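You operate a simulated robot arm through the tools that you are given. There is no shell and no other tool. Be economical: measure what you need, move in short steps, check, and stop when the job is done.

You are at the controls of a simulated two-armed robot. One attempt, no reset.

JOB
Shut the elevator drawer. Turn the rig speed knob to 1. Take the lid off the grey box that says "26" on the top of the service bench and lay it down there. Take the bearing block labelled "2" from the top of the service bench and leave it on top of the blue tin. Open the blue bench drawer, put the snack bag from the top of the service bench in the inside of the blue bench drawer, then shut the drawer. Stack the green tape roll from the top of the service bench on top of the blue tape roll. Open the top cart drawer, fetch the blue parts box from the inside of the top cart drawer and set it on top of the low cone and shut the drawer again. Any order will do. Set down upright: bearing block.

The check looks at the end state, three seconds after you hand in, the way a careful person would. Anything else that was tipped, shoved, dropped, spilled or broken makes it a failure. A push-on lid holds only when it is set on centred and level and pressed home; a screw cap is set on level and turned clockwise until tight.

ROBOT AND FRAMES
Two 7-joint arms with fingered hands on one trunk, on a base that drives. Base frame: it is fixed to the floor where the robot stands at the start and does not move with it; the origin is under the middle of the robot, x ahead of it, y to its left, z up. Units: m, rad, N and s.
The left shoulder is at the start at [0.07, 0.172, 1.002], the right one opposite. Places, roughly: bearing block [-6.25, 1.75, 1]; blue bench drawer [-6.4, 1.5, 0.7]; blue parts box [-4.25, 1.25, 0.75]; blue tin [-4.25, 1.25, 1]; elevator drawer [0.8, 0.2, 0.2]; grey box [-6.5, 2.5, 1]; inside of the blue bench drawer [-6.5, 1.5, 0.7]; low cone (21x21x10 cm) [-6.6, 2, 0.9]; rig speed knob [-5.7, 3.1, 0.9]; snack bag [-6.5, 1.75, 1]; tape roll [-6.75, 1.75, 1]; top cart drawer [-4, 1.1, 0.8]. Payload 5 kg a hand.
Tool frame (each hand has its own): the origin (TCP) lies between the finger pads and is the grasp point; the fingertips stand 0.043 m ahead of it; z points along the fingers, y is the line along which they close. Largest opening 0.144 m; the body of the gripper starts 0.05 m behind the TCP. The gripper is a hand of 5 fingers: y runs from the thumb to the fingers, the wrist lies at [-0.021, -0.124, -0.221] in the tool frame, and closing takes about 1.5 s.
Orientation is that of the tool frame in the base frame, as [roll, pitch, yaw] about the fixed x, y, z axes, in that order (R = Rz(yaw) Ry(pitch) Rx(roll)). With the fingers straight down and the wrist toward the robot, the tool's x, y and z point along [0, 1, 0], [1, 0, 0] and [0, 0, -1] of the base frame.

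CONTROLS
- The arms move only by the tool nudge_tool. It takes "left_moves", "right_moves" or both (then of equal length, played together; a hand with none holds still); each is a list of rows, each an object of numbers (a shift or turn left out is 0, a gripper value left out holds the last): "dx", "dy", "dz": the shift along the base's x, y, z in units of 200 mm (1.0 is 200 mm); "rx", "ry", "rz": the turn, a rotation vector about the base's x, y, z in units of 45 degrees (1.0 is 45 degrees). In form: [{"dx": .., "dy": .., "dz": .., "rx": .., "ry": .., "rz": ..}, ...]. A call has 1 to 8 rows; each row is the pose to reach, as a shift and turn from the pose commanded when the call began. "left_grip" and "right_grip" are, for a hand that has rows, the opening, from 0 (shut) to 1 (fully open), set as the call begins (left out, the last holds). A call with a number of a shift or a turn outside -1 to 1 is refused whole. Rows are played at 5 a second. More than 0.05 m and 0.15 rad between two rows, or a gripper value outside its range, and nothing of the call is played. A pose out of reach is approached as far as the arm can. The call stops where the force on the tool passes 40 N (or 10 N more than at its start, if that is more) or the arm is blocked; 0.2 s more then pass. Each finger travels about 0.045 m/s and halts on what it meets, pressing with about 24 N; the grip force reading is that of the motor and also rises with nothing between the fingers. The clock runs only during rows and for 0.2 s after the last one: add rows that repeat a pose to give the fingers time. It gives the time, the measured TCP pose, the force on the tool (base axes), the opening and the grip force at its end, in the units of the frame above (readings bear some noise), with the torque about the TCP (base axes, N m) and any sound that the robot's microphone picked up.
- Cameras (640 x 400 px; columns grow to the right, rows downward): "scene" is now at [0.1164, 0.0216, 1.2052]; the picture's right is [0.35, -0.94, -0.00], its down [-0.79, -0.29, -0.54] and it looks along [0.51, 0.19, -0.84] (base axes); focal length 254 px, centre (320, 200). "left" rides on the left gripper at [-0.086, -0.109, -0.168] in its tool frame; the picture's right is [-0.80, -0.28, 0.53], its down [0.54, -0.73, 0.42] and it looks along [0.27, 0.63, 0.73] (tool axes); focal length 275 px, centre (320, 200). "right" rides on the right gripper at [0.086, -0.108, -0.168] in its tool frame; the picture's right is [-0.80, 0.28, -0.53], its down [-0.54, -0.73, 0.42] and it looks along [-0.27, 0.63, 0.73] (tool axes); focal length 275 px, centre (320, 200).
- camera(camera): a new picture of that camera. It takes no simulated time.
- move_column(by): slides the trunk up (or, below 0, down) by that many m; the arms and the scene camera ride with it, the base frame stays. It gives what a move gives, with no picture.
- roll_base(legs): drives the robot by 1 to 6 legs, each [ahead, left, turn to the left] in m, m and rad, along the robot's own axes; the way and the turn of a leg run together, so that a leg with both is an arc; at most 1.5 m and 3.142 rad a leg. The arms and the cameras ride along, it lands a little off, and it stops where it bumps. It gives what a move gives.
- set_fingers(index, middle, ring, little, thumb_bend, thumb_turn, hand): sets how far each is bent, from 0 (flat) to 1 (curled in); at 0.3 the hand is open as for a grip, at 0.7 the pads meet at the TCP. One left out holds its place. A second passes; each finger stops where it meets its share of the squeeze, and holds until it gets a number again. A gripper value or a shape takes the hand back. It gives what a move gives, with no picture; readings hold the bend of each and the force on index, middle, ring, little, thumb and palm. thumb_turn goes from beside the hand (0) to across from the fingers (1), as for a grip.
- preshape(shape, hand): the hand has 5 fingers and takes this shape, open, in about a second: jaw (thumb against the fingers, like two jaws); tri (thumb and two fingers); tip (a fingertip pinch); poke (one finger out to press); point (the index stretched); flat (the hand flat); cup (the hand cupped); fist (a fist). The gripper value then closes the fingers along that shape, each until it touches; the sizes above hold for jaw. It gives what a move gives, with no picture.
- pan_tilt(pan, tilt): turns the head with the scene camera to pan (to the left, within 1.501 rad either way) and tilt (down, from -0.506 to 1.204), counted from straight ahead of the robot. It gives what a move gives.
- measure_at(camera, pixels): there is no depth. For up to 12 entries [column, row, z] of the newest picture of that camera ("zoom" is the newest enlarged one), the place [x, y] in the base frame at which the ray of that pixel passes the height z, good to about 0.002 m. It takes no simulated time.
- zoom(camera, box): a new picture of the part [left, top, right, bottom] of that camera's present view, enlarged. It takes no simulated time.
- hand_in(): hands the job in; it is judged then, once.

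Work in short steps. Measure before you move; look again where a grasp or a placing could have gone wrong, and mend it. You have 145 turns and 182 pictures in all, those below and enlarged ones among them. Open the grippers and draw the arms clear of the work before you hand the job in, unless the task says otherwise; then end with one line.

The tools are called after ">>>" by a JSON object that holds its "fn" and its "kwargs". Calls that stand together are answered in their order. nudge_tool: Moves the arms, as the interface text tells. Its arguments: {"type":"object","properties":{"left_moves":{"type":"array"},"left_grip":{"type":"number"},"right_moves":{"type":"array"},"right_grip":{"type":"number"}},"required":[]} The other tools are called the same way: move_column (by) slides the trunk up or down; preshape (shape, hand) gives the hand a shape; set_fingers (index, middle, ring, little, thumb_bend, thumb_turn, hand) moves the fingers one by one; roll_base (legs) drives the base; pan_tilt (pan, tilt) turns the head that bears the scene camera; camera (camera) takes a picture; measure_at (camera, pixels) gives the place at which the rays of pixels pass given heights; zoom (camera, box) takes an enlarged picture of a part of a camera's view; hand_in () hands the job in.

At the start:

```text
t: 0.0
left_eef_pos: [0.6499, 0.3911, 0.5479]
left_tool_rot: [3.141, -0.001, 1.57]
left_force: [0.3, 0.6, -0.1]
left_ft_torque: [0.04, 0.02, 0.02]
left_finger_gap: 0.1437
left_grip_force: 0.1
left_shape: jaw
left_bend: [0.3, 0.3, 0.3, 0.3, 0.3, 0.98]
left_finger forces: [0.0, 0.0, 0.0, 0.2, 0.0, 0.0]
right_eef_pos: [0.8073, -0.1982, 0.5168]
right_tool_rot: [3.141, -0.001, 1.57]
right_force: [0.7, -1.5, -0.5]
right_ft_torque: [0.02, 0.02, 0.02]
right_finger_gap: 0.1437
right_grip_force: 0.0
right_shape: jaw
right_bend: [0.3, 0.3, 0.3, 0.3, 0.3, 0.98]
right_finger forces: [0.0, 0.1, 0.0, 0.0, 0.0, 0.0]
trunk travel left (down, up): [-0.1, 0.84]
robot x, y, heading: [0.0002, 0.002, -0.003]
head pan, tilt: [0.356, 0.995]
```

scene: 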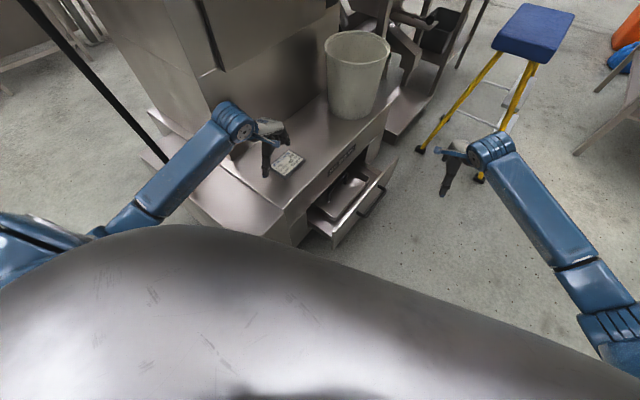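
right: 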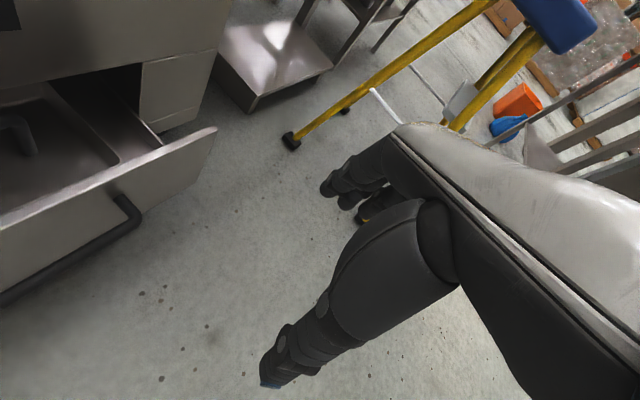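
left: 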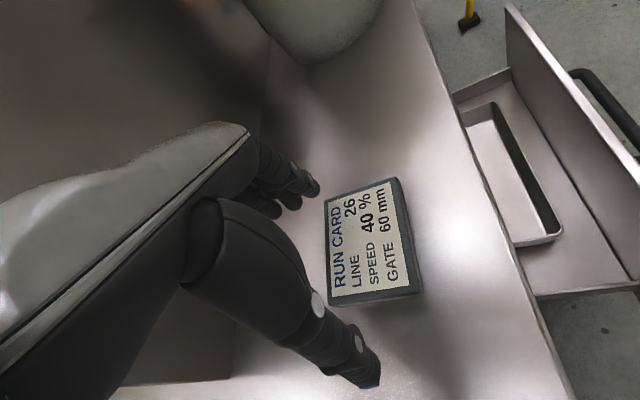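

The scene shows the open elevator drawer around pixel (350,205), its front panel edge running from (333,245) to (396,160). I measure that edge and the cabinet edges.

>>> {"fn": "measure_at", "kwargs": {"camera": "scene", "pixels": [[336, 222, 0.3], [396, 160, 0.3], [336, 222, 0.25], [396, 160, 0.25], [333, 247, 0.15], [290, 214, 0.35], [388, 110, 0.35], [308, 209, 0.3], [378, 210, 0.25]]}}

>>> {"fn": "zoom", "kwargs": {"camera": "scene", "box": [240, 80, 480, 260]}}

```text
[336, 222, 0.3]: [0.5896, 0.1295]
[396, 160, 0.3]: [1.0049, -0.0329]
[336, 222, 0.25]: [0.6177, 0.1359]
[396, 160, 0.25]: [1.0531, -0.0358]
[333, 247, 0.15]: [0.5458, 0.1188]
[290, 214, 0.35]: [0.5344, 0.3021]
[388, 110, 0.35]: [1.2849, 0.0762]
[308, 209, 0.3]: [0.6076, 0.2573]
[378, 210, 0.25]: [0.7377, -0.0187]
```

```text
2.22 times, centred on (360, 170) of scene
```

zoom: 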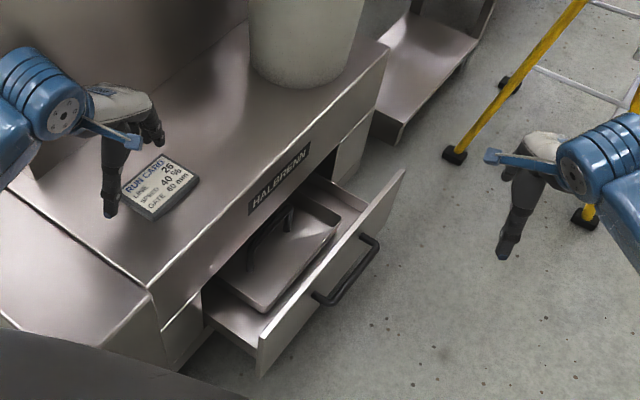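

I triangulate the drawer panel's height by comparing the far panel corner in the left and right pictures with the scene.

>>> {"fn": "measure_at", "kwargs": {"camera": "left", "pixels": [[507, 6, 0.2], [507, 6, 0.25], [507, 6, 0.3], [600, 115, 0.25], [600, 115, 0.3], [412, 0, 0.35], [520, 252, 0.35], [520, 252, 0.4], [412, 0, 0.4]]}}

>>> {"fn": "measure_at", "kwargs": {"camera": "right", "pixels": [[216, 130, 0.2], [216, 130, 0.25], [216, 130, 0.3], [0, 230, 0.25], [0, 230, 0.3], [137, 215, 0.2], [0, 300, 0.2], [137, 215, 0.25], [0, 300, 0.25]]}}

>>> {"fn": "measure_at", "kwargs": {"camera": "zoom", "pixels": [[404, 172, 0.2], [404, 172, 0.25], [404, 172, 0.3], [258, 340, 0.2], [258, 340, 0.25], [258, 340, 0.3], [148, 290, 0.4], [388, 48, 0.4], [345, 290, 0.2]]}}

```text
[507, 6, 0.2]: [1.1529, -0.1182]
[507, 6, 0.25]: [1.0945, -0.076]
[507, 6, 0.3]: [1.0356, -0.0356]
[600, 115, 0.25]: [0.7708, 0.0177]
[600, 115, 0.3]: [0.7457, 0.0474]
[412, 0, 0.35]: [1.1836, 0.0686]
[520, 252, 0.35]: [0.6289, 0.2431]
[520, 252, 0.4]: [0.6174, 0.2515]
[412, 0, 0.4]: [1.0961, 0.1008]
```

```text
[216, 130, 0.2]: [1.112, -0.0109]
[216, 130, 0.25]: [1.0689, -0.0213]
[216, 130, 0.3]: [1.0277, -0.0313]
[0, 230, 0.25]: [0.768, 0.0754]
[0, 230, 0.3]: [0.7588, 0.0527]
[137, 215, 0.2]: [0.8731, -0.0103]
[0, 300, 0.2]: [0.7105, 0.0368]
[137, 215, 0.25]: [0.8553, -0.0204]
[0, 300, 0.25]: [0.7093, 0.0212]
```

```text
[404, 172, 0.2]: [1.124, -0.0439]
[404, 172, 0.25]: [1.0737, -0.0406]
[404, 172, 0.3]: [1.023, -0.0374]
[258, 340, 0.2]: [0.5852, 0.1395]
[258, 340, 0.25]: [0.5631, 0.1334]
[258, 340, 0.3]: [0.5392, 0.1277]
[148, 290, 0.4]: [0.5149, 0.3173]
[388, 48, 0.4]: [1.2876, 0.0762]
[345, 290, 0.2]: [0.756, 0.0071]
```

The panel's top is at z≈0.30, from (0.54,0.128) to (1.025,-0.036). It stands ~0.17 m out along (-0.30,-0.95). I raise the left hand clear and make a fist with the right to push.

>>> {"fn": "nudge_tool", "kwargs": {"left_moves": [{"dz": 0.25}, {"dz": 0.5}, {"dz": 0.75}, {"dz": 1.0}]}}

>>> {"fn": "preshape", "kwargs": {"shape": "fist", "hand": "right"}}

>>> {"fn": "move_column", "kwargs": {"by": -0.1}}

>>> {"fn": "nudge_tool", "kwargs": {"right_moves": [{"dx": -0.1, "dy": 0.03, "dz": -0.15, "rz": -0.13}, {"dx": -0.2, "dy": 0.07, "dz": -0.35, "rz": -0.26}, {"dx": -0.3, "dy": 0.1, "dz": -0.55, "rz": -0.39}, {"dx": -0.4, "dy": 0.12, "dz": -0.75, "rz": -0.39}, {"dx": -0.42, "dy": 0.135, "dz": -0.95, "rz": -0.39}]}}

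>>> {"fn": "camera", "kwargs": {"camera": "scene"}}

```text
t: 1.0
left_eef_pos: [0.6496, 0.3911, 0.7475]
left_tool_rot: [-3.141, 0.0, 1.568]
left_force: [0.0, -0.5, 0.3]
left_ft_torque: [0.04, 0.01, 0.02]
left_finger_gap: 0.1439
left_grip_force: 0.2
left_shape: jaw
left_bend: [0.3, 0.3, 0.3, 0.3, 0.3, 0.98]
left_finger forces: [0.1, 0.0, 0.0, 0.0, 0.0, 0.0]
right_eef_pos: [0.8075, -0.198, 0.5177]
right_tool_rot: [3.141, 0.001, 1.57]
right_force: [0.3, -0.5, 0.3]
right_ft_torque: [0.01, 0.03, -0.05]
right_finger_gap: 0.1434
right_grip_force: 0.0
right_shape: jaw
right_bend: [0.3, 0.3, 0.3, 0.3, 0.3, 0.98]
right_finger forces: [0.1, 0.0, 0.1, 0.0, 0.0, 0.0]
trunk travel left (down, up): [-0.1, 0.84]
robot x, y, heading: [-0.0012, 0.0005, 0.002]
head pan, tilt: [0.356, 0.995]
```

```text
t: 1.9
left_eef_pos: [0.651, 0.3916, 0.7467]
left_tool_rot: [3.141, -0.001, 1.572]
left_force: [-0.1, 0.1, 0.0]
left_ft_torque: [0.02, 0.04, 0.01]
left_finger_gap: 0.1436
left_grip_force: 0.1
left_shape: jaw
left_bend: [0.3, 0.3, 0.3, 0.3, 0.3, 0.98]
left_finger forces: [0.0, 0.0, 0.1, 0.0, 0.0, 0.0]
right_eef_pos: [0.8088, -0.1972, 0.5181]
right_tool_rot: [-3.14, 0.001, 1.572]
right_force: [-0.4, -0.9, 0.9]
right_ft_torque: [0.03, 0.0, -0.01]
right_finger_gap: 0.0
right_grip_force: 0.1
right_shape: fist
right_bend: [1.0, 1.0, 1.0, 1.0, 0.85, 0.85]
right_finger forces: [0.1, 0.0, 0.0, 0.0, 0.0, 0.0]
trunk travel left (down, up): [-0.1, 0.84]
robot x, y, heading: [0.0002, 0.0012, 0.001]
head pan, tilt: [0.356, 0.995]
```

```text
t: 3.2
left_eef_pos: [0.6496, 0.3904, 0.6487]
left_tool_rot: [3.142, 0.0, 1.572]
left_force: [-0.7, 0.1, 0.3]
left_ft_torque: [0.03, 0.0, 0.02]
left_finger_gap: 0.1439
left_grip_force: 0.0
left_shape: jaw
left_bend: [0.3, 0.3, 0.3, 0.3, 0.3, 0.98]
left_finger forces: [0.0, 0.0, 0.1, 0.0, 0.0, 0.0]
right_eef_pos: [0.8076, -0.1979, 0.4167]
right_tool_rot: [3.141, 0.001, 1.572]
right_force: [0.1, 0.3, 1.0]
right_ft_torque: [0.03, 0.0, 0.01]
right_finger_gap: 0.0001
right_grip_force: 0.2
right_shape: fist
right_bend: [1.0, 1.0, 1.0, 1.0, 0.85, 0.85]
right_finger forces: [0.1, 0.0, 0.0, 0.0, 0.0, 0.0]
trunk travel left (down, up): [0.0, 0.94]
robot x, y, heading: [0.0011, -0.0013, -0.002]
head pan, tilt: [0.356, 0.995]
```

```text
t: 4.4
left_eef_pos: [0.6508, 0.3912, 0.6486]
left_tool_rot: [3.141, -0.001, 1.569]
left_force: [0.0, 0.0, 0.5]
left_ft_torque: [0.02, 0.01, -0.02]
left_finger_gap: 0.1439
left_grip_force: 0.1
left_shape: jaw
left_bend: [0.3, 0.3, 0.3, 0.3, 0.3, 0.98]
left_finger forces: [0.1, 0.0, 0.1, 0.0, 0.0, 0.0]
right_eef_pos: [0.7247, -0.1716, 0.2258]
right_tool_rot: [-3.141, 0.001, 1.263]
right_force: [0.1, -0.3, 0.4]
right_ft_torque: [0.06, 0.09, 0.02]
right_finger_gap: 0.0001
right_grip_force: 0.1
right_shape: fist
right_bend: [1.0, 1.0, 1.0, 1.0, 0.85, 0.85]
right_finger forces: [0.0, 0.0, 0.0, 0.0, 0.1, 0.1]
trunk travel left (down, up): [0.0, 0.94]
robot x, y, heading: [0.0004, 0.0006, -0.001]
head pan, tilt: [0.356, 0.995]
```

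```text
177 pictures are left
```

scene: 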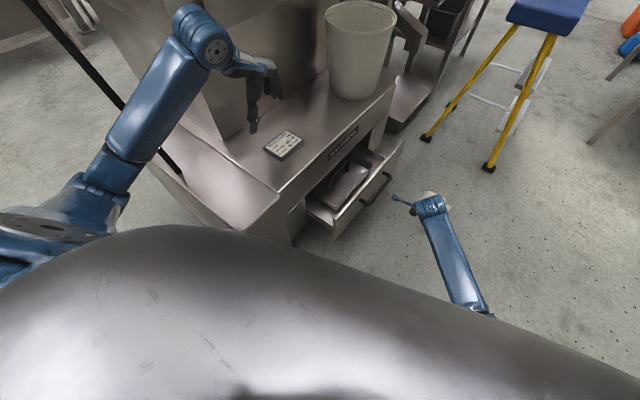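

The fist is down at z≈0.22 outside the panel. I push along (0.30,0.95) in steps.

>>> {"fn": "nudge_tool", "kwargs": {"right_moves": [{"dx": 0.06, "dy": 0.19}, {"dx": 0.12, "dy": 0.38}, {"dx": 0.165, "dy": 0.52}, {"dx": 0.21, "dy": 0.67}, {"dx": 0.255, "dy": 0.81}, {"dx": 0.3, "dy": 0.95}]}}

>>> {"fn": "camera", "kwargs": {"camera": "scene"}}

```text
t: 6.0
left_eef_pos: [0.6503, 0.3906, 0.6471]
left_tool_rot: [3.141, 0.001, 1.57]
left_force: [-0.2, 0.5, 0.0]
left_ft_torque: [-0.03, -0.02, 0.01]
left_finger_gap: 0.1438
left_grip_force: 0.1
left_shape: jaw
left_bend: [0.3, 0.3, 0.3, 0.3, 0.3, 0.98]
left_finger forces: [0.0, 0.0, 0.0, 0.0, 0.0, 0.1]
right_eef_pos: [0.7888, -0.0399, 0.211]
right_tool_rot: [3.124, 0.059, 1.241]
right_force: [-0.3, -0.8, 0.7]
right_ft_torque: [0.01, 0.04, 0.02]
right_finger_gap: 0.0002
right_grip_force: 0.0
right_shape: fist
right_bend: [1.0, 1.0, 1.0, 1.0, 0.85, 0.85]
right_finger forces: [0.0, 0.0, 0.0, 0.0, 0.1, 0.0]
trunk travel left (down, up): [0.0, 0.94]
robot x, y, heading: [0.0004, -0.0018, -0.002]
head pan, tilt: [0.356, 0.995]
stopped in row 6 (right hand): the arm was blocked; the commanded pose is now the measured one
```

```text
176 pictures are left
```

scene: 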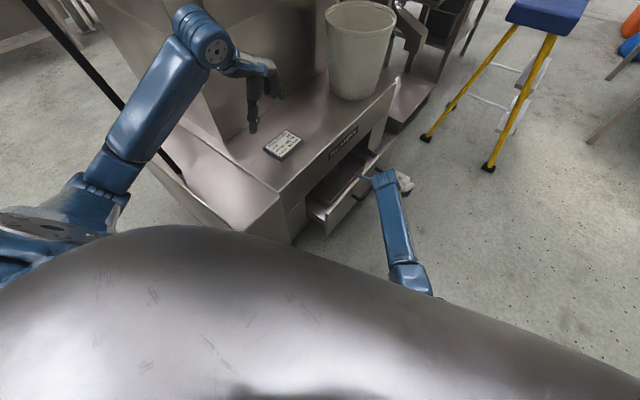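

The arm stopped with no force, so this looks like its own limit. I zoom to see whether the drawer moved and where the hand is.

>>> {"fn": "zoom", "kwargs": {"camera": "scene", "box": [240, 80, 480, 260]}}

>>> {"fn": "camera", "kwargs": {"camera": "right"}}

```text
2.22 times, centred on (360, 170) of scene
```

zoom: 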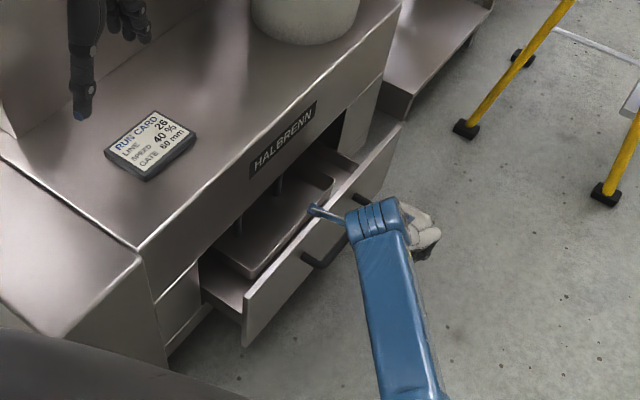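

```text
174 pictures are left
```

right: 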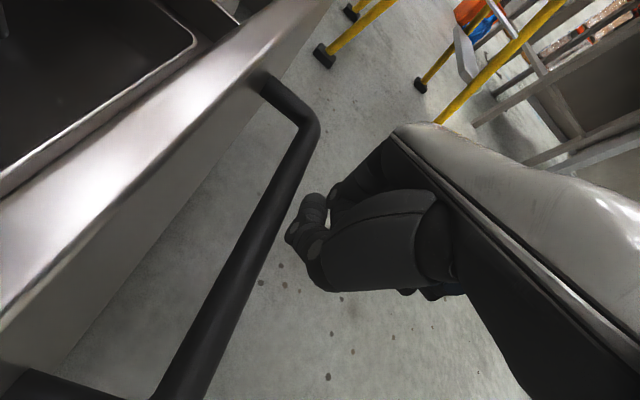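

The fist is just short of the handle and the arm is at its limit. I draw the left hand 0.18 m toward the robot's right so it stays clear, then drive the base along the push direction.

>>> {"fn": "nudge_tool", "kwargs": {"left_moves": [{"dy": -0.2}, {"dy": -0.4}, {"dy": -0.6}, {"dy": -0.8}, {"dy": -0.95}]}}

>>> {"fn": "roll_base", "kwargs": {"legs": [[0.03, 0.095, 0]]}}

>>> {"fn": "zoom", "kwargs": {"camera": "scene", "box": [200, 40, 520, 280]}}

```text
t: 7.2
left_eef_pos: [0.6503, 0.2005, 0.6486]
left_tool_rot: [-3.14, 0.001, 1.574]
left_force: [-0.3, -0.5, 0.0]
left_ft_torque: [0.01, -0.01, 0.0]
left_finger_gap: 0.1438
left_grip_force: 0.0
left_shape: jaw
left_bend: [0.3, 0.3, 0.3, 0.3, 0.3, 0.98]
left_finger forces: [0.0, 0.1, 0.0, 0.0, 0.1, 0.0]
right_eef_pos: [0.7888, -0.0384, 0.2104]
right_tool_rot: [3.125, 0.06, 1.24]
right_force: [0.1, 0.1, -0.5]
right_ft_torque: [0.0, -0.02, 0.0]
right_finger_gap: 0.0
right_grip_force: 0.0
right_shape: fist
right_bend: [1.0, 1.0, 1.0, 1.0, 0.85, 0.85]
right_finger forces: [0.0, 0.1, 0.1, 0.1, 0.0, 0.0]
trunk travel left (down, up): [0.0, 0.94]
robot x, y, heading: [0.0021, -0.0006, -0.002]
head pan, tilt: [0.356, 0.995]
```

```text
t: 8.4
left_eef_pos: [0.6814, 0.2964, 0.6473]
left_tool_rot: [-3.14, 0.0, 1.572]
left_force: [0.3, -0.1, -0.6]
left_ft_torque: [-0.02, 0.01, 0.03]
left_finger_gap: 0.1437
left_grip_force: 0.0
left_shape: jaw
left_bend: [0.3, 0.3, 0.3, 0.3, 0.3, 0.98]
left_finger forces: [0.1, 0.1, 0.0, 0.1, 0.1, 0.0]
right_eef_pos: [0.8191, 0.0578, 0.2094]
right_tool_rot: [3.125, 0.061, 1.244]
right_force: [-0.3, 0.3, 0.5]
right_ft_torque: [0.01, -0.03, -0.01]
right_finger_gap: 0.0
right_grip_force: 0.0
right_shape: fist
right_bend: [1.0, 1.0, 1.0, 1.0, 0.85, 0.85]
right_finger forces: [0.0, 0.1, 0.0, 0.0, 0.0, 0.0]
trunk travel left (down, up): [0.0, 0.94]
robot x, y, heading: [0.0331, 0.1, 0.002]
head pan, tilt: [0.356, 0.995]
```

```text
1.67 times, centred on (360, 160) of scene
```

zoom: 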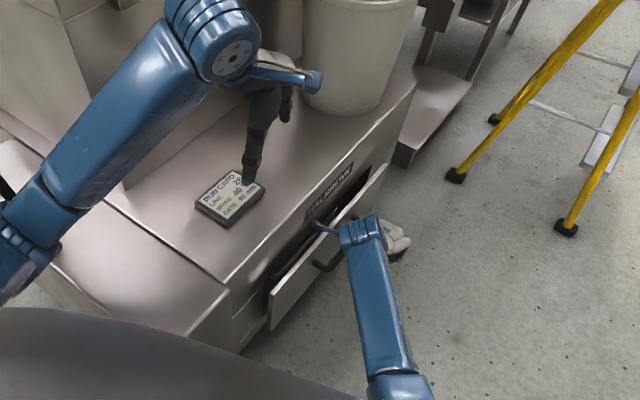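

The drawer is moving in; about 0.06–0.08 m is left. I keep driving in smaller legs.

>>> {"fn": "roll_base", "kwargs": {"legs": [[0.018, 0.055, 0]]}}

>>> {"fn": "zoom", "kwargs": {"camera": "scene", "box": [200, 40, 520, 280]}}

```text
t: 9.2
left_eef_pos: [0.6903, 0.3181, 0.6468]
left_tool_rot: [-3.14, -0.001, 1.571]
left_force: [-0.4, -0.1, 0.2]
left_ft_torque: [0.04, 0.01, 0.0]
left_finger_gap: 0.1435
left_grip_force: 0.1
left_shape: jaw
left_bend: [0.3, 0.3, 0.3, 0.3, 0.3, 0.98]
left_finger forces: [0.0, 0.1, 0.1, 0.0, 0.0, 0.1]
right_eef_pos: [0.8262, 0.0677, 0.207]
right_tool_rot: [3.127, 0.067, 1.234]
right_force: [-0.1, 0.8, 0.3]
right_ft_torque: [0.0, 0.01, 0.02]
right_finger_gap: 0.0
right_grip_force: 0.0
right_shape: fist
right_bend: [1.0, 1.0, 1.0, 1.0, 0.85, 0.85]
right_finger forces: [0.0, 0.0, 0.1, 0.0, 0.0, 0.0]
trunk travel left (down, up): [0.0, 0.94]
robot x, y, heading: [0.0371, 0.1195, -0.007]
head pan, tilt: [0.356, 0.995]
stopped in leg 1: the force on the tool passed its limit at 315 N (the readings are from after the stop); the commanded pose is now the measured one
```

```text
1.67 times, centred on (360, 160) of scene
```

zoom: 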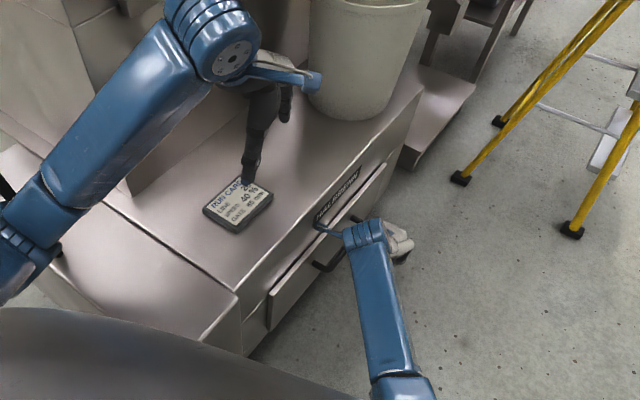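

The wrist link hit the cabinet fascia (pixel (318,224)) while the drawer still protrudes slightly. I back off and tilt the fist so the knuckles lead inward.

>>> {"fn": "roll_base", "kwargs": {"legs": [[-0.02, -0.06, 0]]}}

>>> {"fn": "nudge_tool", "kwargs": {"right_moves": [{"rx": 0.15, "ry": -0.05}, {"rx": 0.3, "ry": -0.1}, {"rx": 0.45, "ry": -0.15}, {"rx": 0.6, "ry": -0.19}, {"rx": 0.75, "ry": -0.23}, {"rx": 0.9, "ry": -0.28}]}}

>>> {"fn": "zoom", "kwargs": {"camera": "scene", "box": [200, 40, 520, 280]}}

```text
t: 10.2
left_eef_pos: [0.6698, 0.2569, 0.6481]
left_tool_rot: [-3.14, -0.002, 1.57]
left_force: [0.7, -1.0, 0.4]
left_ft_torque: [0.03, -0.02, 0.01]
left_finger_gap: 0.144
left_grip_force: 0.1
left_shape: jaw
left_bend: [0.3, 0.3, 0.3, 0.3, 0.3, 0.98]
left_finger forces: [0.0, 0.1, 0.1, 0.1, 0.0, 0.1]
right_eef_pos: [0.8049, 0.0064, 0.2053]
right_tool_rot: [3.125, 0.068, 1.233]
right_force: [0.1, 0.0, 0.0]
right_ft_torque: [0.04, 0.0, -0.01]
right_finger_gap: 0.0
right_grip_force: 0.1
right_shape: fist
right_bend: [1.0, 1.0, 1.0, 1.0, 0.85, 0.85]
right_finger forces: [0.1, 0.0, 0.1, 0.0, 0.0, 0.1]
trunk travel left (down, up): [0.0, 0.94]
robot x, y, heading: [0.0194, 0.0588, 0.002]
head pan, tilt: [0.356, 0.995]
```

```text
t: 11.6
left_eef_pos: [0.6714, 0.2569, 0.6429]
left_tool_rot: [-3.136, -0.004, 1.569]
left_force: [0.6, -0.3, -1.1]
left_ft_torque: [-0.02, 0.02, 0.0]
left_finger_gap: 0.1438
left_grip_force: 0.1
left_shape: jaw
left_bend: [0.3, 0.3, 0.3, 0.3, 0.3, 0.98]
left_finger forces: [0.1, 0.1, 0.0, 0.0, 0.0, 0.0]
right_eef_pos: [0.8097, 0.0071, 0.2069]
right_tool_rot: [-3.13, -0.678, 1.226]
right_force: [-0.5, 0.2, 0.7]
right_ft_torque: [-0.04, 0.01, 0.02]
right_finger_gap: 0.0
right_grip_force: 0.1
right_shape: fist
right_bend: [1.0, 1.0, 1.0, 1.0, 0.85, 0.85]
right_finger forces: [0.1, 0.1, 0.0, 0.0, 0.0, 0.0]
trunk travel left (down, up): [0.0, 0.94]
robot x, y, heading: [0.0158, 0.0597, -0.001]
head pan, tilt: [0.356, 0.995]
```

```text
1.67 times, centred on (360, 160) of scene
```

zoom: 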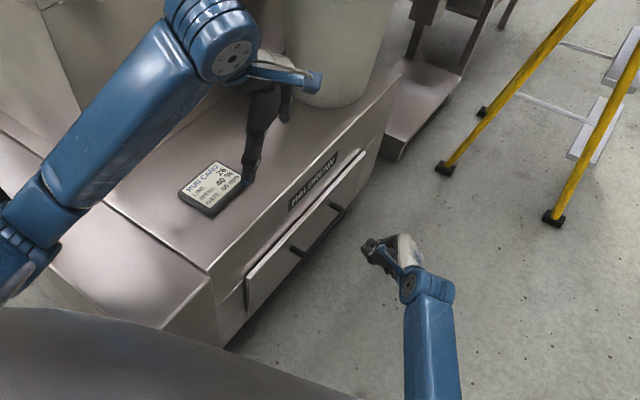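

The tilted hand leads now. I zoom in to see whether the drawer is already fully closed.

>>> {"fn": "zoom", "kwargs": {"camera": "scene", "box": [300, 100, 400, 240]}}

```text
2.86 times, centred on (350, 170) of scene
```

zoom: 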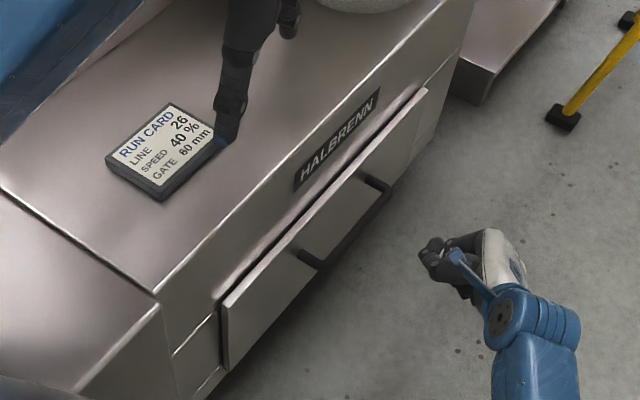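

A dark gap at the panel's left edge (218,310) shows about 2 cm left. I push gently with the arm until it stops.

>>> {"fn": "nudge_tool", "kwargs": {"right_moves": [{"dx": 0.045, "dy": 0.143}, {"dx": 0.09, "dy": 0.286}, {"dx": 0.135, "dy": 0.43}, {"dx": 0.18, "dy": 0.57}, {"dx": 0.225, "dy": 0.71}]}}

>>> {"fn": "zoom", "kwargs": {"camera": "scene", "box": [270, 80, 430, 260]}}

```text
t: 13.0
left_eef_pos: [0.6701, 0.2578, 0.6471]
left_tool_rot: [-3.14, -0.002, 1.569]
left_force: [0.1, 0.0, 0.0]
left_ft_torque: [0.0, -0.02, 0.03]
left_finger_gap: 0.1437
left_grip_force: 0.0
left_shape: jaw
left_bend: [0.3, 0.3, 0.3, 0.3, 0.3, 0.98]
left_finger forces: [0.0, 0.0, 0.0, 0.0, 0.0, 0.0]
right_eef_pos: [0.8615, 0.021, 0.1696]
right_tool_rot: [3.108, -0.551, 1.203]
right_force: [-0.2, 0.7, -0.4]
right_ft_torque: [0.01, 0.01, -0.03]
right_finger_gap: 0.0001
right_grip_force: 0.1
right_shape: fist
right_bend: [1.0, 1.0, 1.0, 1.0, 0.85, 0.85]
right_finger forces: [0.0, 0.0, 0.0, 0.1, 0.1, 0.1]
trunk travel left (down, up): [0.0, 0.94]
robot x, y, heading: [0.0214, 0.0586, -0.005]
head pan, tilt: [0.356, 0.995]
stopped in row 5 (right hand): the arm was blocked; the commanded pose is now the measured one
```

```text
2.22 times, centred on (350, 170) of scene
```

zoom: 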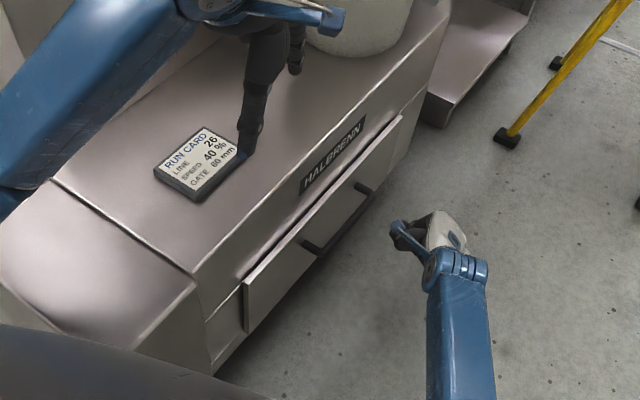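

The arm is at its limit again, so I use the base in small legs.

>>> {"fn": "roll_base", "kwargs": {"legs": [[0.015, 0.05, 0]]}}

>>> {"fn": "zoom", "kwargs": {"camera": "scene", "box": [270, 80, 430, 260]}}

```text
t: 14.0
left_eef_pos: [0.6852, 0.3076, 0.647]
left_tool_rot: [-3.14, -0.001, 1.569]
left_force: [0.2, 0.5, -0.5]
left_ft_torque: [-0.06, 0.02, -0.01]
left_finger_gap: 0.144
left_grip_force: 0.0
left_shape: jaw
left_bend: [0.3, 0.3, 0.3, 0.3, 0.3, 0.98]
left_finger forces: [0.0, 0.0, 0.1, 0.1, 0.0, 0.0]
right_eef_pos: [0.8756, 0.0732, 0.1699]
right_tool_rot: [3.106, -0.552, 1.207]
right_force: [-0.7, 0.1, 0.9]
right_ft_torque: [-0.03, 0.01, -0.01]
right_finger_gap: 0.0
right_grip_force: 0.1
right_shape: fist
right_bend: [1.0, 1.0, 1.0, 1.0, 0.85, 0.85]
right_finger forces: [0.0, 0.0, 0.0, 0.1, 0.0, 0.0]
trunk travel left (down, up): [0.0, 0.94]
robot x, y, heading: [0.0357, 0.107, -0.007]
head pan, tilt: [0.356, 0.995]
```

```text
2.22 times, centred on (350, 170) of scene
```

zoom: 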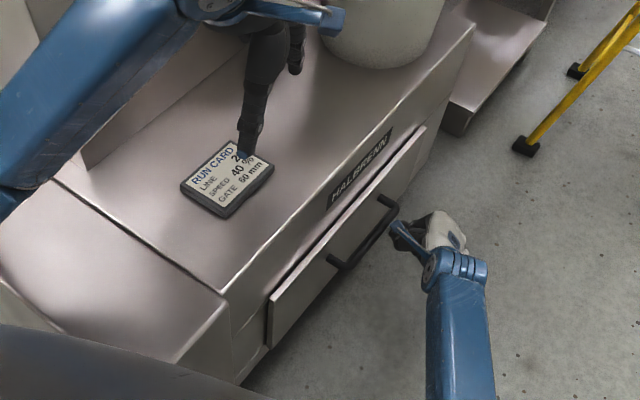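

Close to the handle now; another small leg.

>>> {"fn": "roll_base", "kwargs": {"legs": [[0.01, 0.035, 0]]}}

>>> {"fn": "zoom", "kwargs": {"camera": "scene", "box": [270, 80, 430, 260]}}

```text
t: 14.8
left_eef_pos: [0.6952, 0.3428, 0.6473]
left_tool_rot: [-3.138, 0.001, 1.569]
left_force: [0.3, -0.1, 0.2]
left_ft_torque: [-0.02, 0.03, -0.01]
left_finger_gap: 0.1439
left_grip_force: 0.2
left_shape: jaw
left_bend: [0.3, 0.3, 0.3, 0.3, 0.3, 0.98]
left_finger forces: [0.1, 0.1, 0.0, 0.0, 0.0, 0.0]
right_eef_pos: [0.8871, 0.1065, 0.1688]
right_tool_rot: [3.109, -0.552, 1.204]
right_force: [-2.0, -5.3, 0.3]
right_ft_torque: [0.41, -0.11, 0.19]
right_finger_gap: 0.0
right_grip_force: 0.0
right_shape: fist
right_bend: [1.0, 1.0, 1.0, 1.0, 0.85, 0.85]
right_finger forces: [0.0, 0.0, 0.0, 0.1, 5.0, 0.0]
trunk travel left (down, up): [0.0, 0.94]
robot x, y, heading: [0.0418, 0.1443, -0.006]
head pan, tilt: [0.356, 0.995]
```

```text
2.22 times, centred on (350, 170) of scene
```

zoom: 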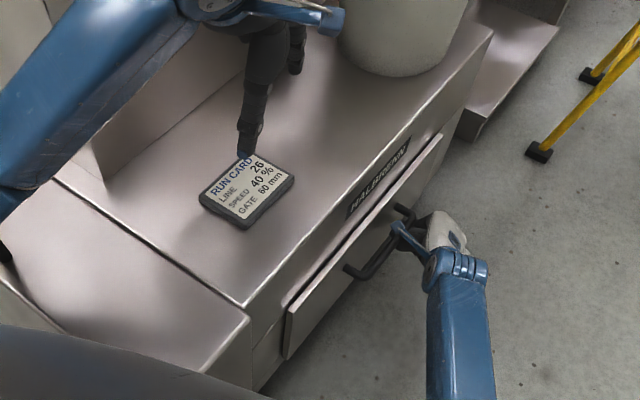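

Contact made (5 N on the thumb). I push a further 2 cm.

>>> {"fn": "roll_base", "kwargs": {"legs": [[0.006, 0.02, 0]]}}

>>> {"fn": "zoom", "kwargs": {"camera": "scene", "box": [270, 80, 430, 260]}}

```text
t: 15.7
left_eef_pos: [0.6994, 0.3511, 0.6468]
left_tool_rot: [-3.137, -0.002, 1.568]
left_force: [0.3, 0.5, 0.5]
left_ft_torque: [0.03, -0.01, -0.02]
left_finger_gap: 0.1438
left_grip_force: 0.1
left_shape: jaw
left_bend: [0.3, 0.3, 0.3, 0.3, 0.3, 0.98]
left_finger forces: [0.0, 0.0, 0.0, 0.0, 0.1, 0.0]
right_eef_pos: [0.8886, 0.1053, 0.1655]
right_tool_rot: [3.109, -0.543, 1.194]
right_force: [0.3, -1.0, -2.1]
right_ft_torque: [0.17, -0.06, 0.08]
right_finger_gap: 0.0
right_grip_force: 0.0
right_shape: fist
right_bend: [1.0, 1.0, 1.0, 1.0, 0.85, 0.85]
right_finger forces: [0.0, 0.1, 0.0, 0.1, 2.1, 0.0]
trunk travel left (down, up): [0.0, 0.94]
robot x, y, heading: [0.0462, 0.1566, -0.009]
head pan, tilt: [0.356, 0.995]
stopped in leg 1: the force on the tool passed its limit at 51 N (the readings are from after the stop); the commanded pose is now the measured one
```

```text
2.22 times, centred on (350, 170) of scene
```

zoom: 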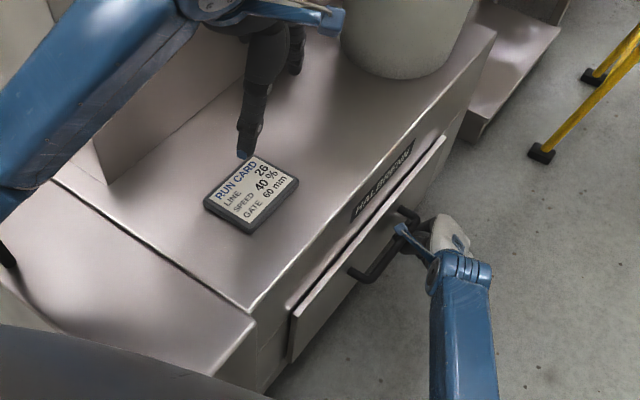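

The hand stopped at the same place at 51 N, so the drawer is hard against its stop. I back off, open the hand and take a check look.

>>> {"fn": "roll_base", "kwargs": {"legs": [[-0.05, -0.16, 0], [-0.3, 0, 0]]}}

>>> {"fn": "nudge_tool", "kwargs": {"right_moves": [{"dz": 0.2, "rx": -0.15, "ry": 0.05}, {"dz": 0.4, "rx": -0.3, "ry": 0.1}, {"dz": 0.6, "rx": -0.45, "ry": 0.15}, {"dz": 0.8, "rx": -0.6, "ry": 0.19}, {"dz": 1.0, "rx": -0.75, "ry": 0.23}]}}

>>> {"fn": "camera", "kwargs": {"camera": "scene"}}

```text
t: 18.8
left_eef_pos: [0.3471, 0.1953, 0.6477]
left_tool_rot: [-3.139, -0.002, 1.567]
left_force: [0.1, 0.2, -0.1]
left_ft_torque: [0.0, -0.01, -0.02]
left_finger_gap: 0.1439
left_grip_force: 0.1
left_shape: jaw
left_bend: [0.3, 0.3, 0.3, 0.3, 0.3, 0.98]
left_finger forces: [0.0, 0.0, 0.0, 0.0, 0.1, 0.0]
right_eef_pos: [0.5373, -0.0491, 0.1662]
right_tool_rot: [3.108, -0.544, 1.198]
right_force: [0.1, 0.7, 0.2]
right_ft_torque: [-0.02, 0.0, 0.03]
right_finger_gap: 0.0001
right_grip_force: 0.1
right_shape: fist
right_bend: [1.0, 1.0, 1.0, 1.0, 0.85, 0.85]
right_finger forces: [0.0, 0.1, 0.0, 0.0, 0.0, 0.0]
trunk travel left (down, up): [0.0, 0.94]
robot x, y, heading: [-0.3053, -0.0033, -0.007]
head pan, tilt: [0.356, 0.995]
```

```text
t: 19.6
left_eef_pos: [0.3454, 0.1951, 0.6469]
left_tool_rot: [-3.138, -0.001, 1.572]
left_force: [0.7, 0.7, 0.8]
left_ft_torque: [0.03, 0.02, -0.02]
left_finger_gap: 0.1437
left_grip_force: 0.1
left_shape: jaw
left_bend: [0.3, 0.3, 0.3, 0.3, 0.3, 0.98]
left_finger forces: [0.0, 0.0, 0.0, 0.1, 0.0, 0.0]
right_eef_pos: [0.5411, -0.1845, 0.2621]
right_tool_rot: [3.038, -0.028, 1.152]
right_force: [0.1, -0.8, 0.0]
right_ft_torque: [0.02, -0.04, -0.02]
right_finger_gap: 0.0001
right_grip_force: 0.0
right_shape: fist
right_bend: [1.0, 1.0, 1.0, 1.0, 0.85, 0.85]
right_finger forces: [0.0, 0.0, 0.0, 0.1, 0.0, 0.0]
trunk travel left (down, up): [0.0, 0.94]
robot x, y, heading: [-0.3056, -0.0034, -0.002]
head pan, tilt: [0.356, 0.995]
stopped in row 4 (right hand): the arm was blocked; the commanded pose is now the measured one
```

```text
165 pictures are left
```

scene: 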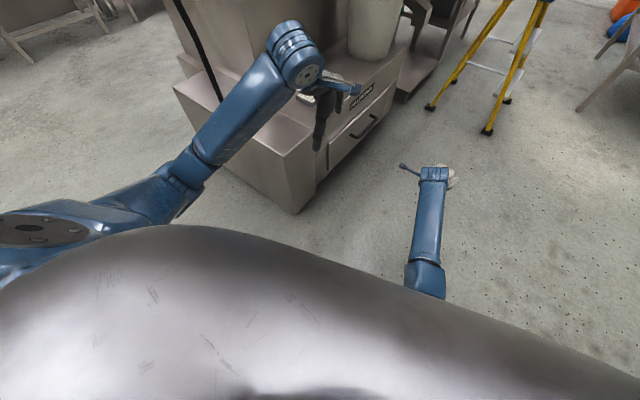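

The elevator drawer looks closed. I restore the right arm to its start posture, raise the trunk and turn around to the left to look at the work area.

>>> {"fn": "nudge_tool", "kwargs": {"right_moves": [{"dx": -0.05, "dz": 0.2, "rz": 0.13}, {"dx": -0.1, "dz": 0.4, "rz": 0.26}, {"dx": -0.15, "dy": -0.05, "dz": 0.6, "rz": 0.4, "rx": 0.05}, {"dx": -0.2, "dy": -0.08, "dz": 0.78, "rz": 0.53, "rx": 0.12}]}}

>>> {"fn": "preshape", "kwargs": {"shape": "jaw", "hand": "right"}}

>>> {"fn": "move_column", "kwargs": {"by": 0.5}}

>>> {"fn": "pan_tilt", "kwargs": {"pan": 1.5, "tilt": 0.4}}

>>> {"fn": "camera", "kwargs": {"camera": "scene"}}

```text
t: 20.6
left_eef_pos: [0.3453, 0.1963, 0.6482]
left_tool_rot: [-3.141, -0.002, 1.571]
left_force: [0.9, -0.7, 0.1]
left_ft_torque: [-0.04, 0.04, -0.02]
left_finger_gap: 0.1439
left_grip_force: 0.1
left_shape: jaw
left_bend: [0.3, 0.3, 0.3, 0.3, 0.3, 0.98]
left_finger forces: [0.0, 0.0, 0.0, 0.0, 0.0, 0.0]
right_eef_pos: [0.5008, -0.1997, 0.4178]
right_tool_rot: [3.06, -0.12, 1.571]
right_force: [0.6, 0.5, -0.6]
right_ft_torque: [-0.05, -0.02, 0.0]
right_finger_gap: 0.0
right_grip_force: 0.0
right_shape: fist
right_bend: [1.0, 1.0, 1.0, 1.0, 0.85, 0.85]
right_finger forces: [0.0, 0.1, 0.0, 0.0, 0.1, 0.1]
trunk travel left (down, up): [0.0, 0.94]
robot x, y, heading: [-0.3073, -0.004, -0.004]
head pan, tilt: [0.356, 0.995]
```

```text
t: 21.5
left_eef_pos: [0.3474, 0.1959, 0.6487]
left_tool_rot: [-3.139, -0.002, 1.568]
left_force: [0.5, -0.2, 0.2]
left_ft_torque: [0.02, 0.0, 0.01]
left_finger_gap: 0.1438
left_grip_force: 0.0
left_shape: jaw
left_bend: [0.3, 0.3, 0.3, 0.3, 0.3, 0.98]
left_finger forces: [0.0, 0.0, 0.0, 0.0, 0.1, 0.0]
right_eef_pos: [0.5032, -0.2006, 0.418]
right_tool_rot: [3.057, -0.123, 1.566]
right_force: [-0.4, -0.6, 0.3]
right_ft_torque: [-0.01, 0.01, -0.02]
right_finger_gap: 0.1435
right_grip_force: 0.0
right_shape: jaw
right_bend: [0.3, 0.3, 0.3, 0.3, 0.3, 0.97]
right_finger forces: [0.0, 0.1, 0.0, 0.1, 0.0, 0.0]
trunk travel left (down, up): [0.0, 0.94]
robot x, y, heading: [-0.3039, -0.0044, -0.006]
head pan, tilt: [0.356, 0.995]
```

```text
refused: 0.5 is not a number from -0.4 to 0.4
```

```text
t: 22.9
left_eef_pos: [0.347, 0.1955, 0.6468]
left_tool_rot: [-3.141, -0.004, 1.57]
left_force: [0.9, -0.5, -0.1]
left_ft_torque: [0.0, -0.04, 0.01]
left_finger_gap: 0.1437
left_grip_force: 0.1
left_shape: jaw
left_bend: [0.3, 0.3, 0.3, 0.3, 0.3, 0.98]
left_finger forces: [0.1, 0.0, 0.0, 0.0, 0.0, 0.0]
right_eef_pos: [0.5025, -0.1992, 0.4178]
right_tool_rot: [3.058, -0.123, 1.567]
right_force: [0.3, -0.5, 0.0]
right_ft_torque: [0.01, 0.02, 0.02]
right_finger_gap: 0.1435
right_grip_force: 0.0
right_shape: jaw
right_bend: [0.3, 0.3, 0.3, 0.3, 0.3, 0.97]
right_finger forces: [0.0, 0.0, 0.0, 0.0, 0.0, 0.0]
trunk travel left (down, up): [0.0, 0.94]
robot x, y, heading: [-0.304, -0.0053, -0.003]
head pan, tilt: [1.499, 0.4]
```

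```text
164 pictures are left
```

scene: 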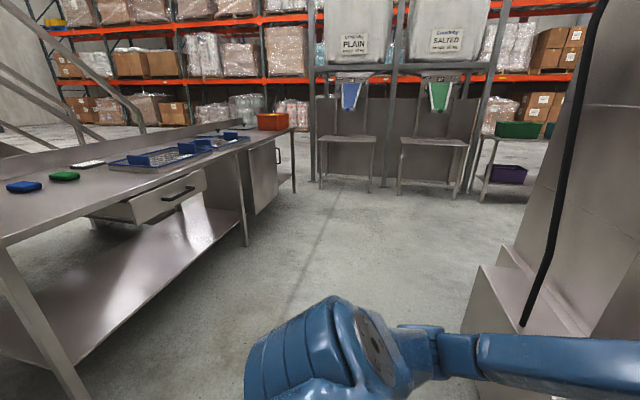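

A bench stands to the left. I check its distance before turning.

>>> {"fn": "measure_at", "kwargs": {"camera": "scene", "pixels": [[10, 245, 0.9], [120, 185, 0.9], [290, 132, 0.9], [247, 245, 0.0], [80, 395, 0.0], [65, 176, 0.92]]}}

>>> {"fn": "move_column", "kwargs": {"by": 0.4}}

>>> {"fn": "pan_tilt", "kwargs": {"pan": -1.5, "tilt": 0.4}}

>>> {"fn": "camera", "kwargs": {"camera": "scene"}}

```text
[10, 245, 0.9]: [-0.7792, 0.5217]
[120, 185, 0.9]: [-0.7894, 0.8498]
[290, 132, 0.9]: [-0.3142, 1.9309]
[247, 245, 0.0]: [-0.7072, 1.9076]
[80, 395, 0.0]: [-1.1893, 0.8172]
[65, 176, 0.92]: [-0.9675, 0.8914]
```

```text
t: 26.7
left_eef_pos: [0.3469, 0.1948, 1.0473]
left_tool_rot: [-3.137, 0.0, 1.57]
left_force: [0.3, -0.1, 0.0]
left_ft_torque: [-0.01, -0.01, 0.01]
left_finger_gap: 0.1438
left_grip_force: 0.1
left_shape: jaw
left_bend: [0.3, 0.3, 0.3, 0.3, 0.3, 0.98]
left_finger forces: [0.0, 0.0, 0.0, 0.0, 0.1, 0.1]
right_eef_pos: [0.5033, -0.1992, 0.8182]
right_tool_rot: [3.055, -0.122, 1.569]
right_force: [0.1, -0.2, 0.3]
right_ft_torque: [0.0, -0.01, 0.01]
right_finger_gap: 0.1437
right_grip_force: 0.1
right_shape: jaw
right_bend: [0.3, 0.3, 0.3, 0.3, 0.3, 0.97]
right_finger forces: [0.0, 0.0, 0.0, 0.0, 0.0, 0.0]
trunk travel left (down, up): [-0.4, 0.54]
robot x, y, heading: [-0.3053, -0.0036, -0.008]
head pan, tilt: [1.499, 0.4]
```

```text
t: 29.3
left_eef_pos: [0.3465, 0.1954, 1.0468]
left_tool_rot: [-3.139, -0.002, 1.57]
left_force: [0.7, 0.2, 0.3]
left_ft_torque: [-0.03, 0.02, 0.0]
left_finger_gap: 0.1437
left_grip_force: 0.1
left_shape: jaw
left_bend: [0.3, 0.3, 0.3, 0.3, 0.3, 0.98]
left_finger forces: [0.0, 0.1, 0.0, 0.0, 0.0, 0.0]
right_eef_pos: [0.5009, -0.2002, 0.8181]
right_tool_rot: [3.057, -0.121, 1.566]
right_force: [-0.2, -0.6, -0.4]
right_ft_torque: [-0.04, 0.0, 0.01]
right_finger_gap: 0.1438
right_grip_force: 0.0
right_shape: jaw
right_bend: [0.3, 0.3, 0.3, 0.3, 0.3, 0.97]
right_finger forces: [0.0, 0.0, 0.0, 0.1, 0.1, 0.0]
trunk travel left (down, up): [-0.4, 0.54]
robot x, y, heading: [-0.3074, -0.0023, -0.004]
head pan, tilt: [-1.499, 0.4]
```

```text
163 pictures are left
```

scene: 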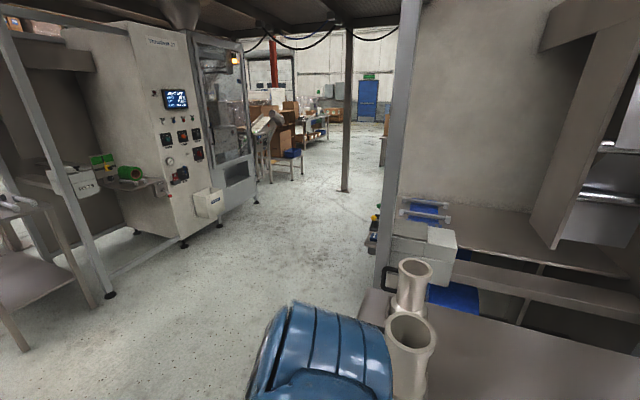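

Equipment is close on the right rear too. I measure its position, and turn the base partly with arms tucked once I know the clearance.

>>> {"fn": "measure_at", "kwargs": {"camera": "scene", "pixels": [[410, 330, 1.0], [410, 330, 0.85], [360, 300, 0.85], [440, 395, 0.85], [345, 190, 0.0], [640, 300, 0.9], [290, 330, 1.2], [180, 245, 0.0]]}}

>>> {"fn": "pan_tilt", "kwargs": {"pan": -1.5, "tilt": 1.0}}

>>> {"fn": "camera", "kwargs": {"camera": "scene"}}

>>> {"fn": "pan_tilt", "kwargs": {"pan": 1.5, "tilt": 1.0}}

>>> {"fn": "camera", "kwargs": {"camera": "scene"}}

```text
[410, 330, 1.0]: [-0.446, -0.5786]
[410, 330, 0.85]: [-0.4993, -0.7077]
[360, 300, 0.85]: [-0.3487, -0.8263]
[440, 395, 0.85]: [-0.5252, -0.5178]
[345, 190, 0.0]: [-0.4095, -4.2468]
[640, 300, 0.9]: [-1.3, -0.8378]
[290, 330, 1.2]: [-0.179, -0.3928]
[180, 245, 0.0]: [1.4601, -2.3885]
```

```text
t: 30.3
left_eef_pos: [0.3471, 0.1957, 1.0474]
left_tool_rot: [-3.141, -0.002, 1.569]
left_force: [0.0, -0.2, -0.6]
left_ft_torque: [-0.02, 0.01, -0.01]
left_finger_gap: 0.1439
left_grip_force: 0.1
left_shape: jaw
left_bend: [0.3, 0.3, 0.3, 0.3, 0.3, 0.98]
left_finger forces: [0.0, 0.0, 0.0, 0.0, 0.0, 0.0]
right_eef_pos: [0.5022, -0.2, 0.8189]
right_tool_rot: [3.058, -0.121, 1.569]
right_force: [0.1, 0.4, 0.4]
right_ft_torque: [0.01, 0.0, -0.03]
right_finger_gap: 0.1433
right_grip_force: 0.1
right_shape: jaw
right_bend: [0.3, 0.3, 0.3, 0.3, 0.3, 0.97]
right_finger forces: [0.0, 0.0, 0.0, 0.0, 0.0, 0.0]
trunk travel left (down, up): [-0.4, 0.54]
robot x, y, heading: [-0.3069, 0.0015, 0.0]
head pan, tilt: [-1.499, 1.0]
```

```text
162 pictures are left
```

scene: 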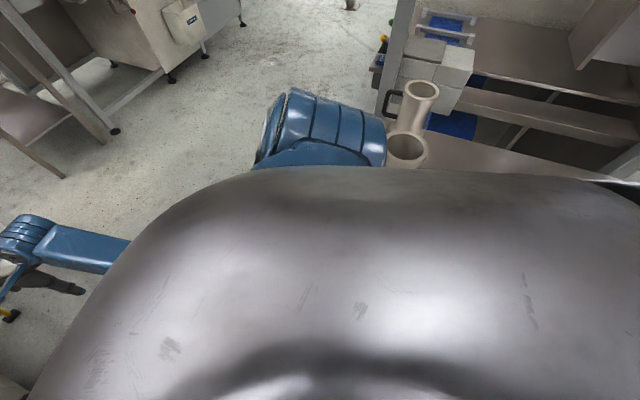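

```text
t: 32.9
left_eef_pos: [0.347, 0.1944, 1.0468]
left_tool_rot: [-3.14, -0.003, 1.569]
left_force: [0.3, 0.6, -0.5]
left_ft_torque: [0.03, 0.01, 0.01]
left_finger_gap: 0.1439
left_grip_force: 0.0
left_shape: jaw
left_bend: [0.3, 0.3, 0.3, 0.3, 0.3, 0.98]
left_finger forces: [0.0, 0.1, 0.0, 0.0, 0.1, 0.0]
right_eef_pos: [0.5026, -0.1999, 0.8192]
right_tool_rot: [3.056, -0.121, 1.567]
right_force: [0.7, 0.2, -0.1]
right_ft_torque: [0.01, 0.0, 0.0]
right_finger_gap: 0.1433
right_grip_force: 0.1
right_shape: jaw
right_bend: [0.3, 0.3, 0.3, 0.3, 0.3, 0.97]
right_finger forces: [0.0, 0.1, 0.0, 0.0, 0.0, 0.0]
trunk travel left (down, up): [-0.4, 0.54]
robot x, y, heading: [-0.3067, -0.0061, -0.002]
head pan, tilt: [1.499, 1.0]
```

```text
161 pictures are left
```

scene: 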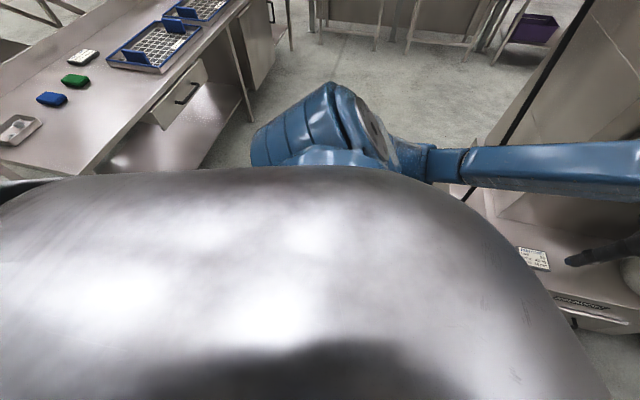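

I see an aisle between two benches behind the robot. I raise the trunk so both hands clear bench height, draw the right hand in, and turn left in stages.

>>> {"fn": "move_column", "kwargs": {"by": 0.3}}

>>> {"fn": "nudge_tool", "kwargs": {"right_moves": [{"dx": -0.2, "dz": 0.1}, {"dx": -0.4, "dz": 0.2}, {"dx": -0.6, "dz": 0.3}, {"dx": -0.8, "dz": 0.4, "ry": 0.0}]}}

>>> {"fn": "roll_base", "kwargs": {"legs": [[0, 0, 0.8]]}}

>>> {"fn": "pan_tilt", "kwargs": {"pan": 1.5, "tilt": 0.45}}

>>> {"fn": "camera", "kwargs": {"camera": "scene"}}

```text
t: 35.9
left_eef_pos: [0.3472, 0.1962, 1.3476]
left_tool_rot: [-3.139, -0.001, 1.569]
left_force: [-0.6, 0.6, -0.8]
left_ft_torque: [0.02, -0.03, -0.01]
left_finger_gap: 0.1438
left_grip_force: 0.0
left_shape: jaw
left_bend: [0.3, 0.3, 0.3, 0.3, 0.3, 0.98]
left_finger forces: [0.0, 0.1, 0.1, 0.1, 0.0, 0.1]
right_eef_pos: [0.5015, -0.199, 1.1171]
right_tool_rot: [3.056, -0.121, 1.568]
right_force: [-0.4, 0.0, 0.2]
right_ft_torque: [0.0, 0.02, 0.0]
right_finger_gap: 0.1434
right_grip_force: 0.0
right_shape: jaw
right_bend: [0.3, 0.3, 0.3, 0.3, 0.3, 0.97]
right_finger forces: [0.0, 0.0, 0.1, 0.0, 0.0, 0.0]
trunk travel left (down, up): [-0.7, 0.24]
robot x, y, heading: [-0.3061, -0.004, -0.002]
head pan, tilt: [1.499, 1.0]
```

```text
t: 36.9
left_eef_pos: [0.3449, 0.1967, 1.3479]
left_tool_rot: [3.141, -0.001, 1.568]
left_force: [0.0, 0.5, -0.4]
left_ft_torque: [-0.03, -0.04, 0.01]
left_finger_gap: 0.1437
left_grip_force: 0.1
left_shape: jaw
left_bend: [0.3, 0.3, 0.3, 0.3, 0.3, 0.98]
left_finger forces: [0.0, 0.0, 0.0, 0.1, 0.0, 0.0]
right_eef_pos: [0.34, -0.2003, 1.2004]
right_tool_rot: [3.054, -0.122, 1.568]
right_force: [-0.7, 0.2, 0.1]
right_ft_torque: [-0.03, 0.0, 0.0]
right_finger_gap: 0.144
right_grip_force: 0.0
right_shape: jaw
right_bend: [0.3, 0.3, 0.3, 0.3, 0.3, 0.97]
right_finger forces: [0.0, 0.1, 0.0, 0.0, 0.1, 0.0]
trunk travel left (down, up): [-0.7, 0.24]
robot x, y, heading: [-0.3047, -0.0029, -0.005]
head pan, tilt: [1.499, 1.0]
```

```text
t: 39.4
left_eef_pos: [0.0054, 0.6026, 1.3464]
left_tool_rot: [-3.14, -0.001, 2.373]
left_force: [0.1, 0.2, 0.0]
left_ft_torque: [0.03, 0.02, -0.01]
left_finger_gap: 0.144
left_grip_force: 0.1
left_shape: jaw
left_bend: [0.3, 0.3, 0.3, 0.3, 0.3, 0.98]
left_finger forces: [0.0, 0.0, 0.0, 0.1, 0.1, 0.1]
right_eef_pos: [0.2857, 0.3272, 1.1978]
right_tool_rot: [3.056, -0.123, 2.372]
right_force: [0.1, 0.7, 0.6]
right_ft_torque: [-0.01, -0.03, 0.0]
right_finger_gap: 0.1441
right_grip_force: 0.1
right_shape: jaw
right_bend: [0.3, 0.3, 0.3, 0.3, 0.3, 0.97]
right_finger forces: [0.0, 0.0, 0.1, 0.0, 0.0, 0.1]
trunk travel left (down, up): [-0.7, 0.24]
robot x, y, heading: [-0.3043, -0.0031, 0.797]
head pan, tilt: [1.499, 1.0]
```

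```text
t: 40.4
left_eef_pos: [0.0049, 0.6039, 1.3473]
left_tool_rot: [-3.14, -0.002, 2.374]
left_force: [0.1, 0.3, 0.0]
left_ft_torque: [0.01, 0.0, -0.03]
left_finger_gap: 0.1436
left_grip_force: 0.0
left_shape: jaw
left_bend: [0.3, 0.3, 0.3, 0.3, 0.3, 0.98]
left_finger forces: [0.0, 0.0, 0.1, 0.1, 0.1, 0.0]
right_eef_pos: [0.2844, 0.3261, 1.1983]
right_tool_rot: [3.057, -0.122, 2.373]
right_force: [0.6, 0.3, 0.8]
right_ft_torque: [-0.04, 0.01, 0.04]
right_finger_gap: 0.1438
right_grip_force: 0.2
right_shape: jaw
right_bend: [0.3, 0.3, 0.3, 0.3, 0.3, 0.97]
right_finger forces: [0.0, 0.0, 0.0, 0.0, 0.0, 0.0]
trunk travel left (down, up): [-0.7, 0.24]
robot x, y, heading: [-0.3065, -0.0073, 0.796]
head pan, tilt: [1.499, 0.45]
```

```text
160 pictures are left
```

scene: 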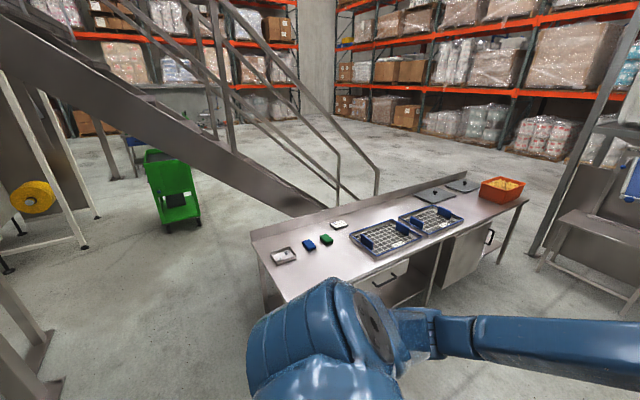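

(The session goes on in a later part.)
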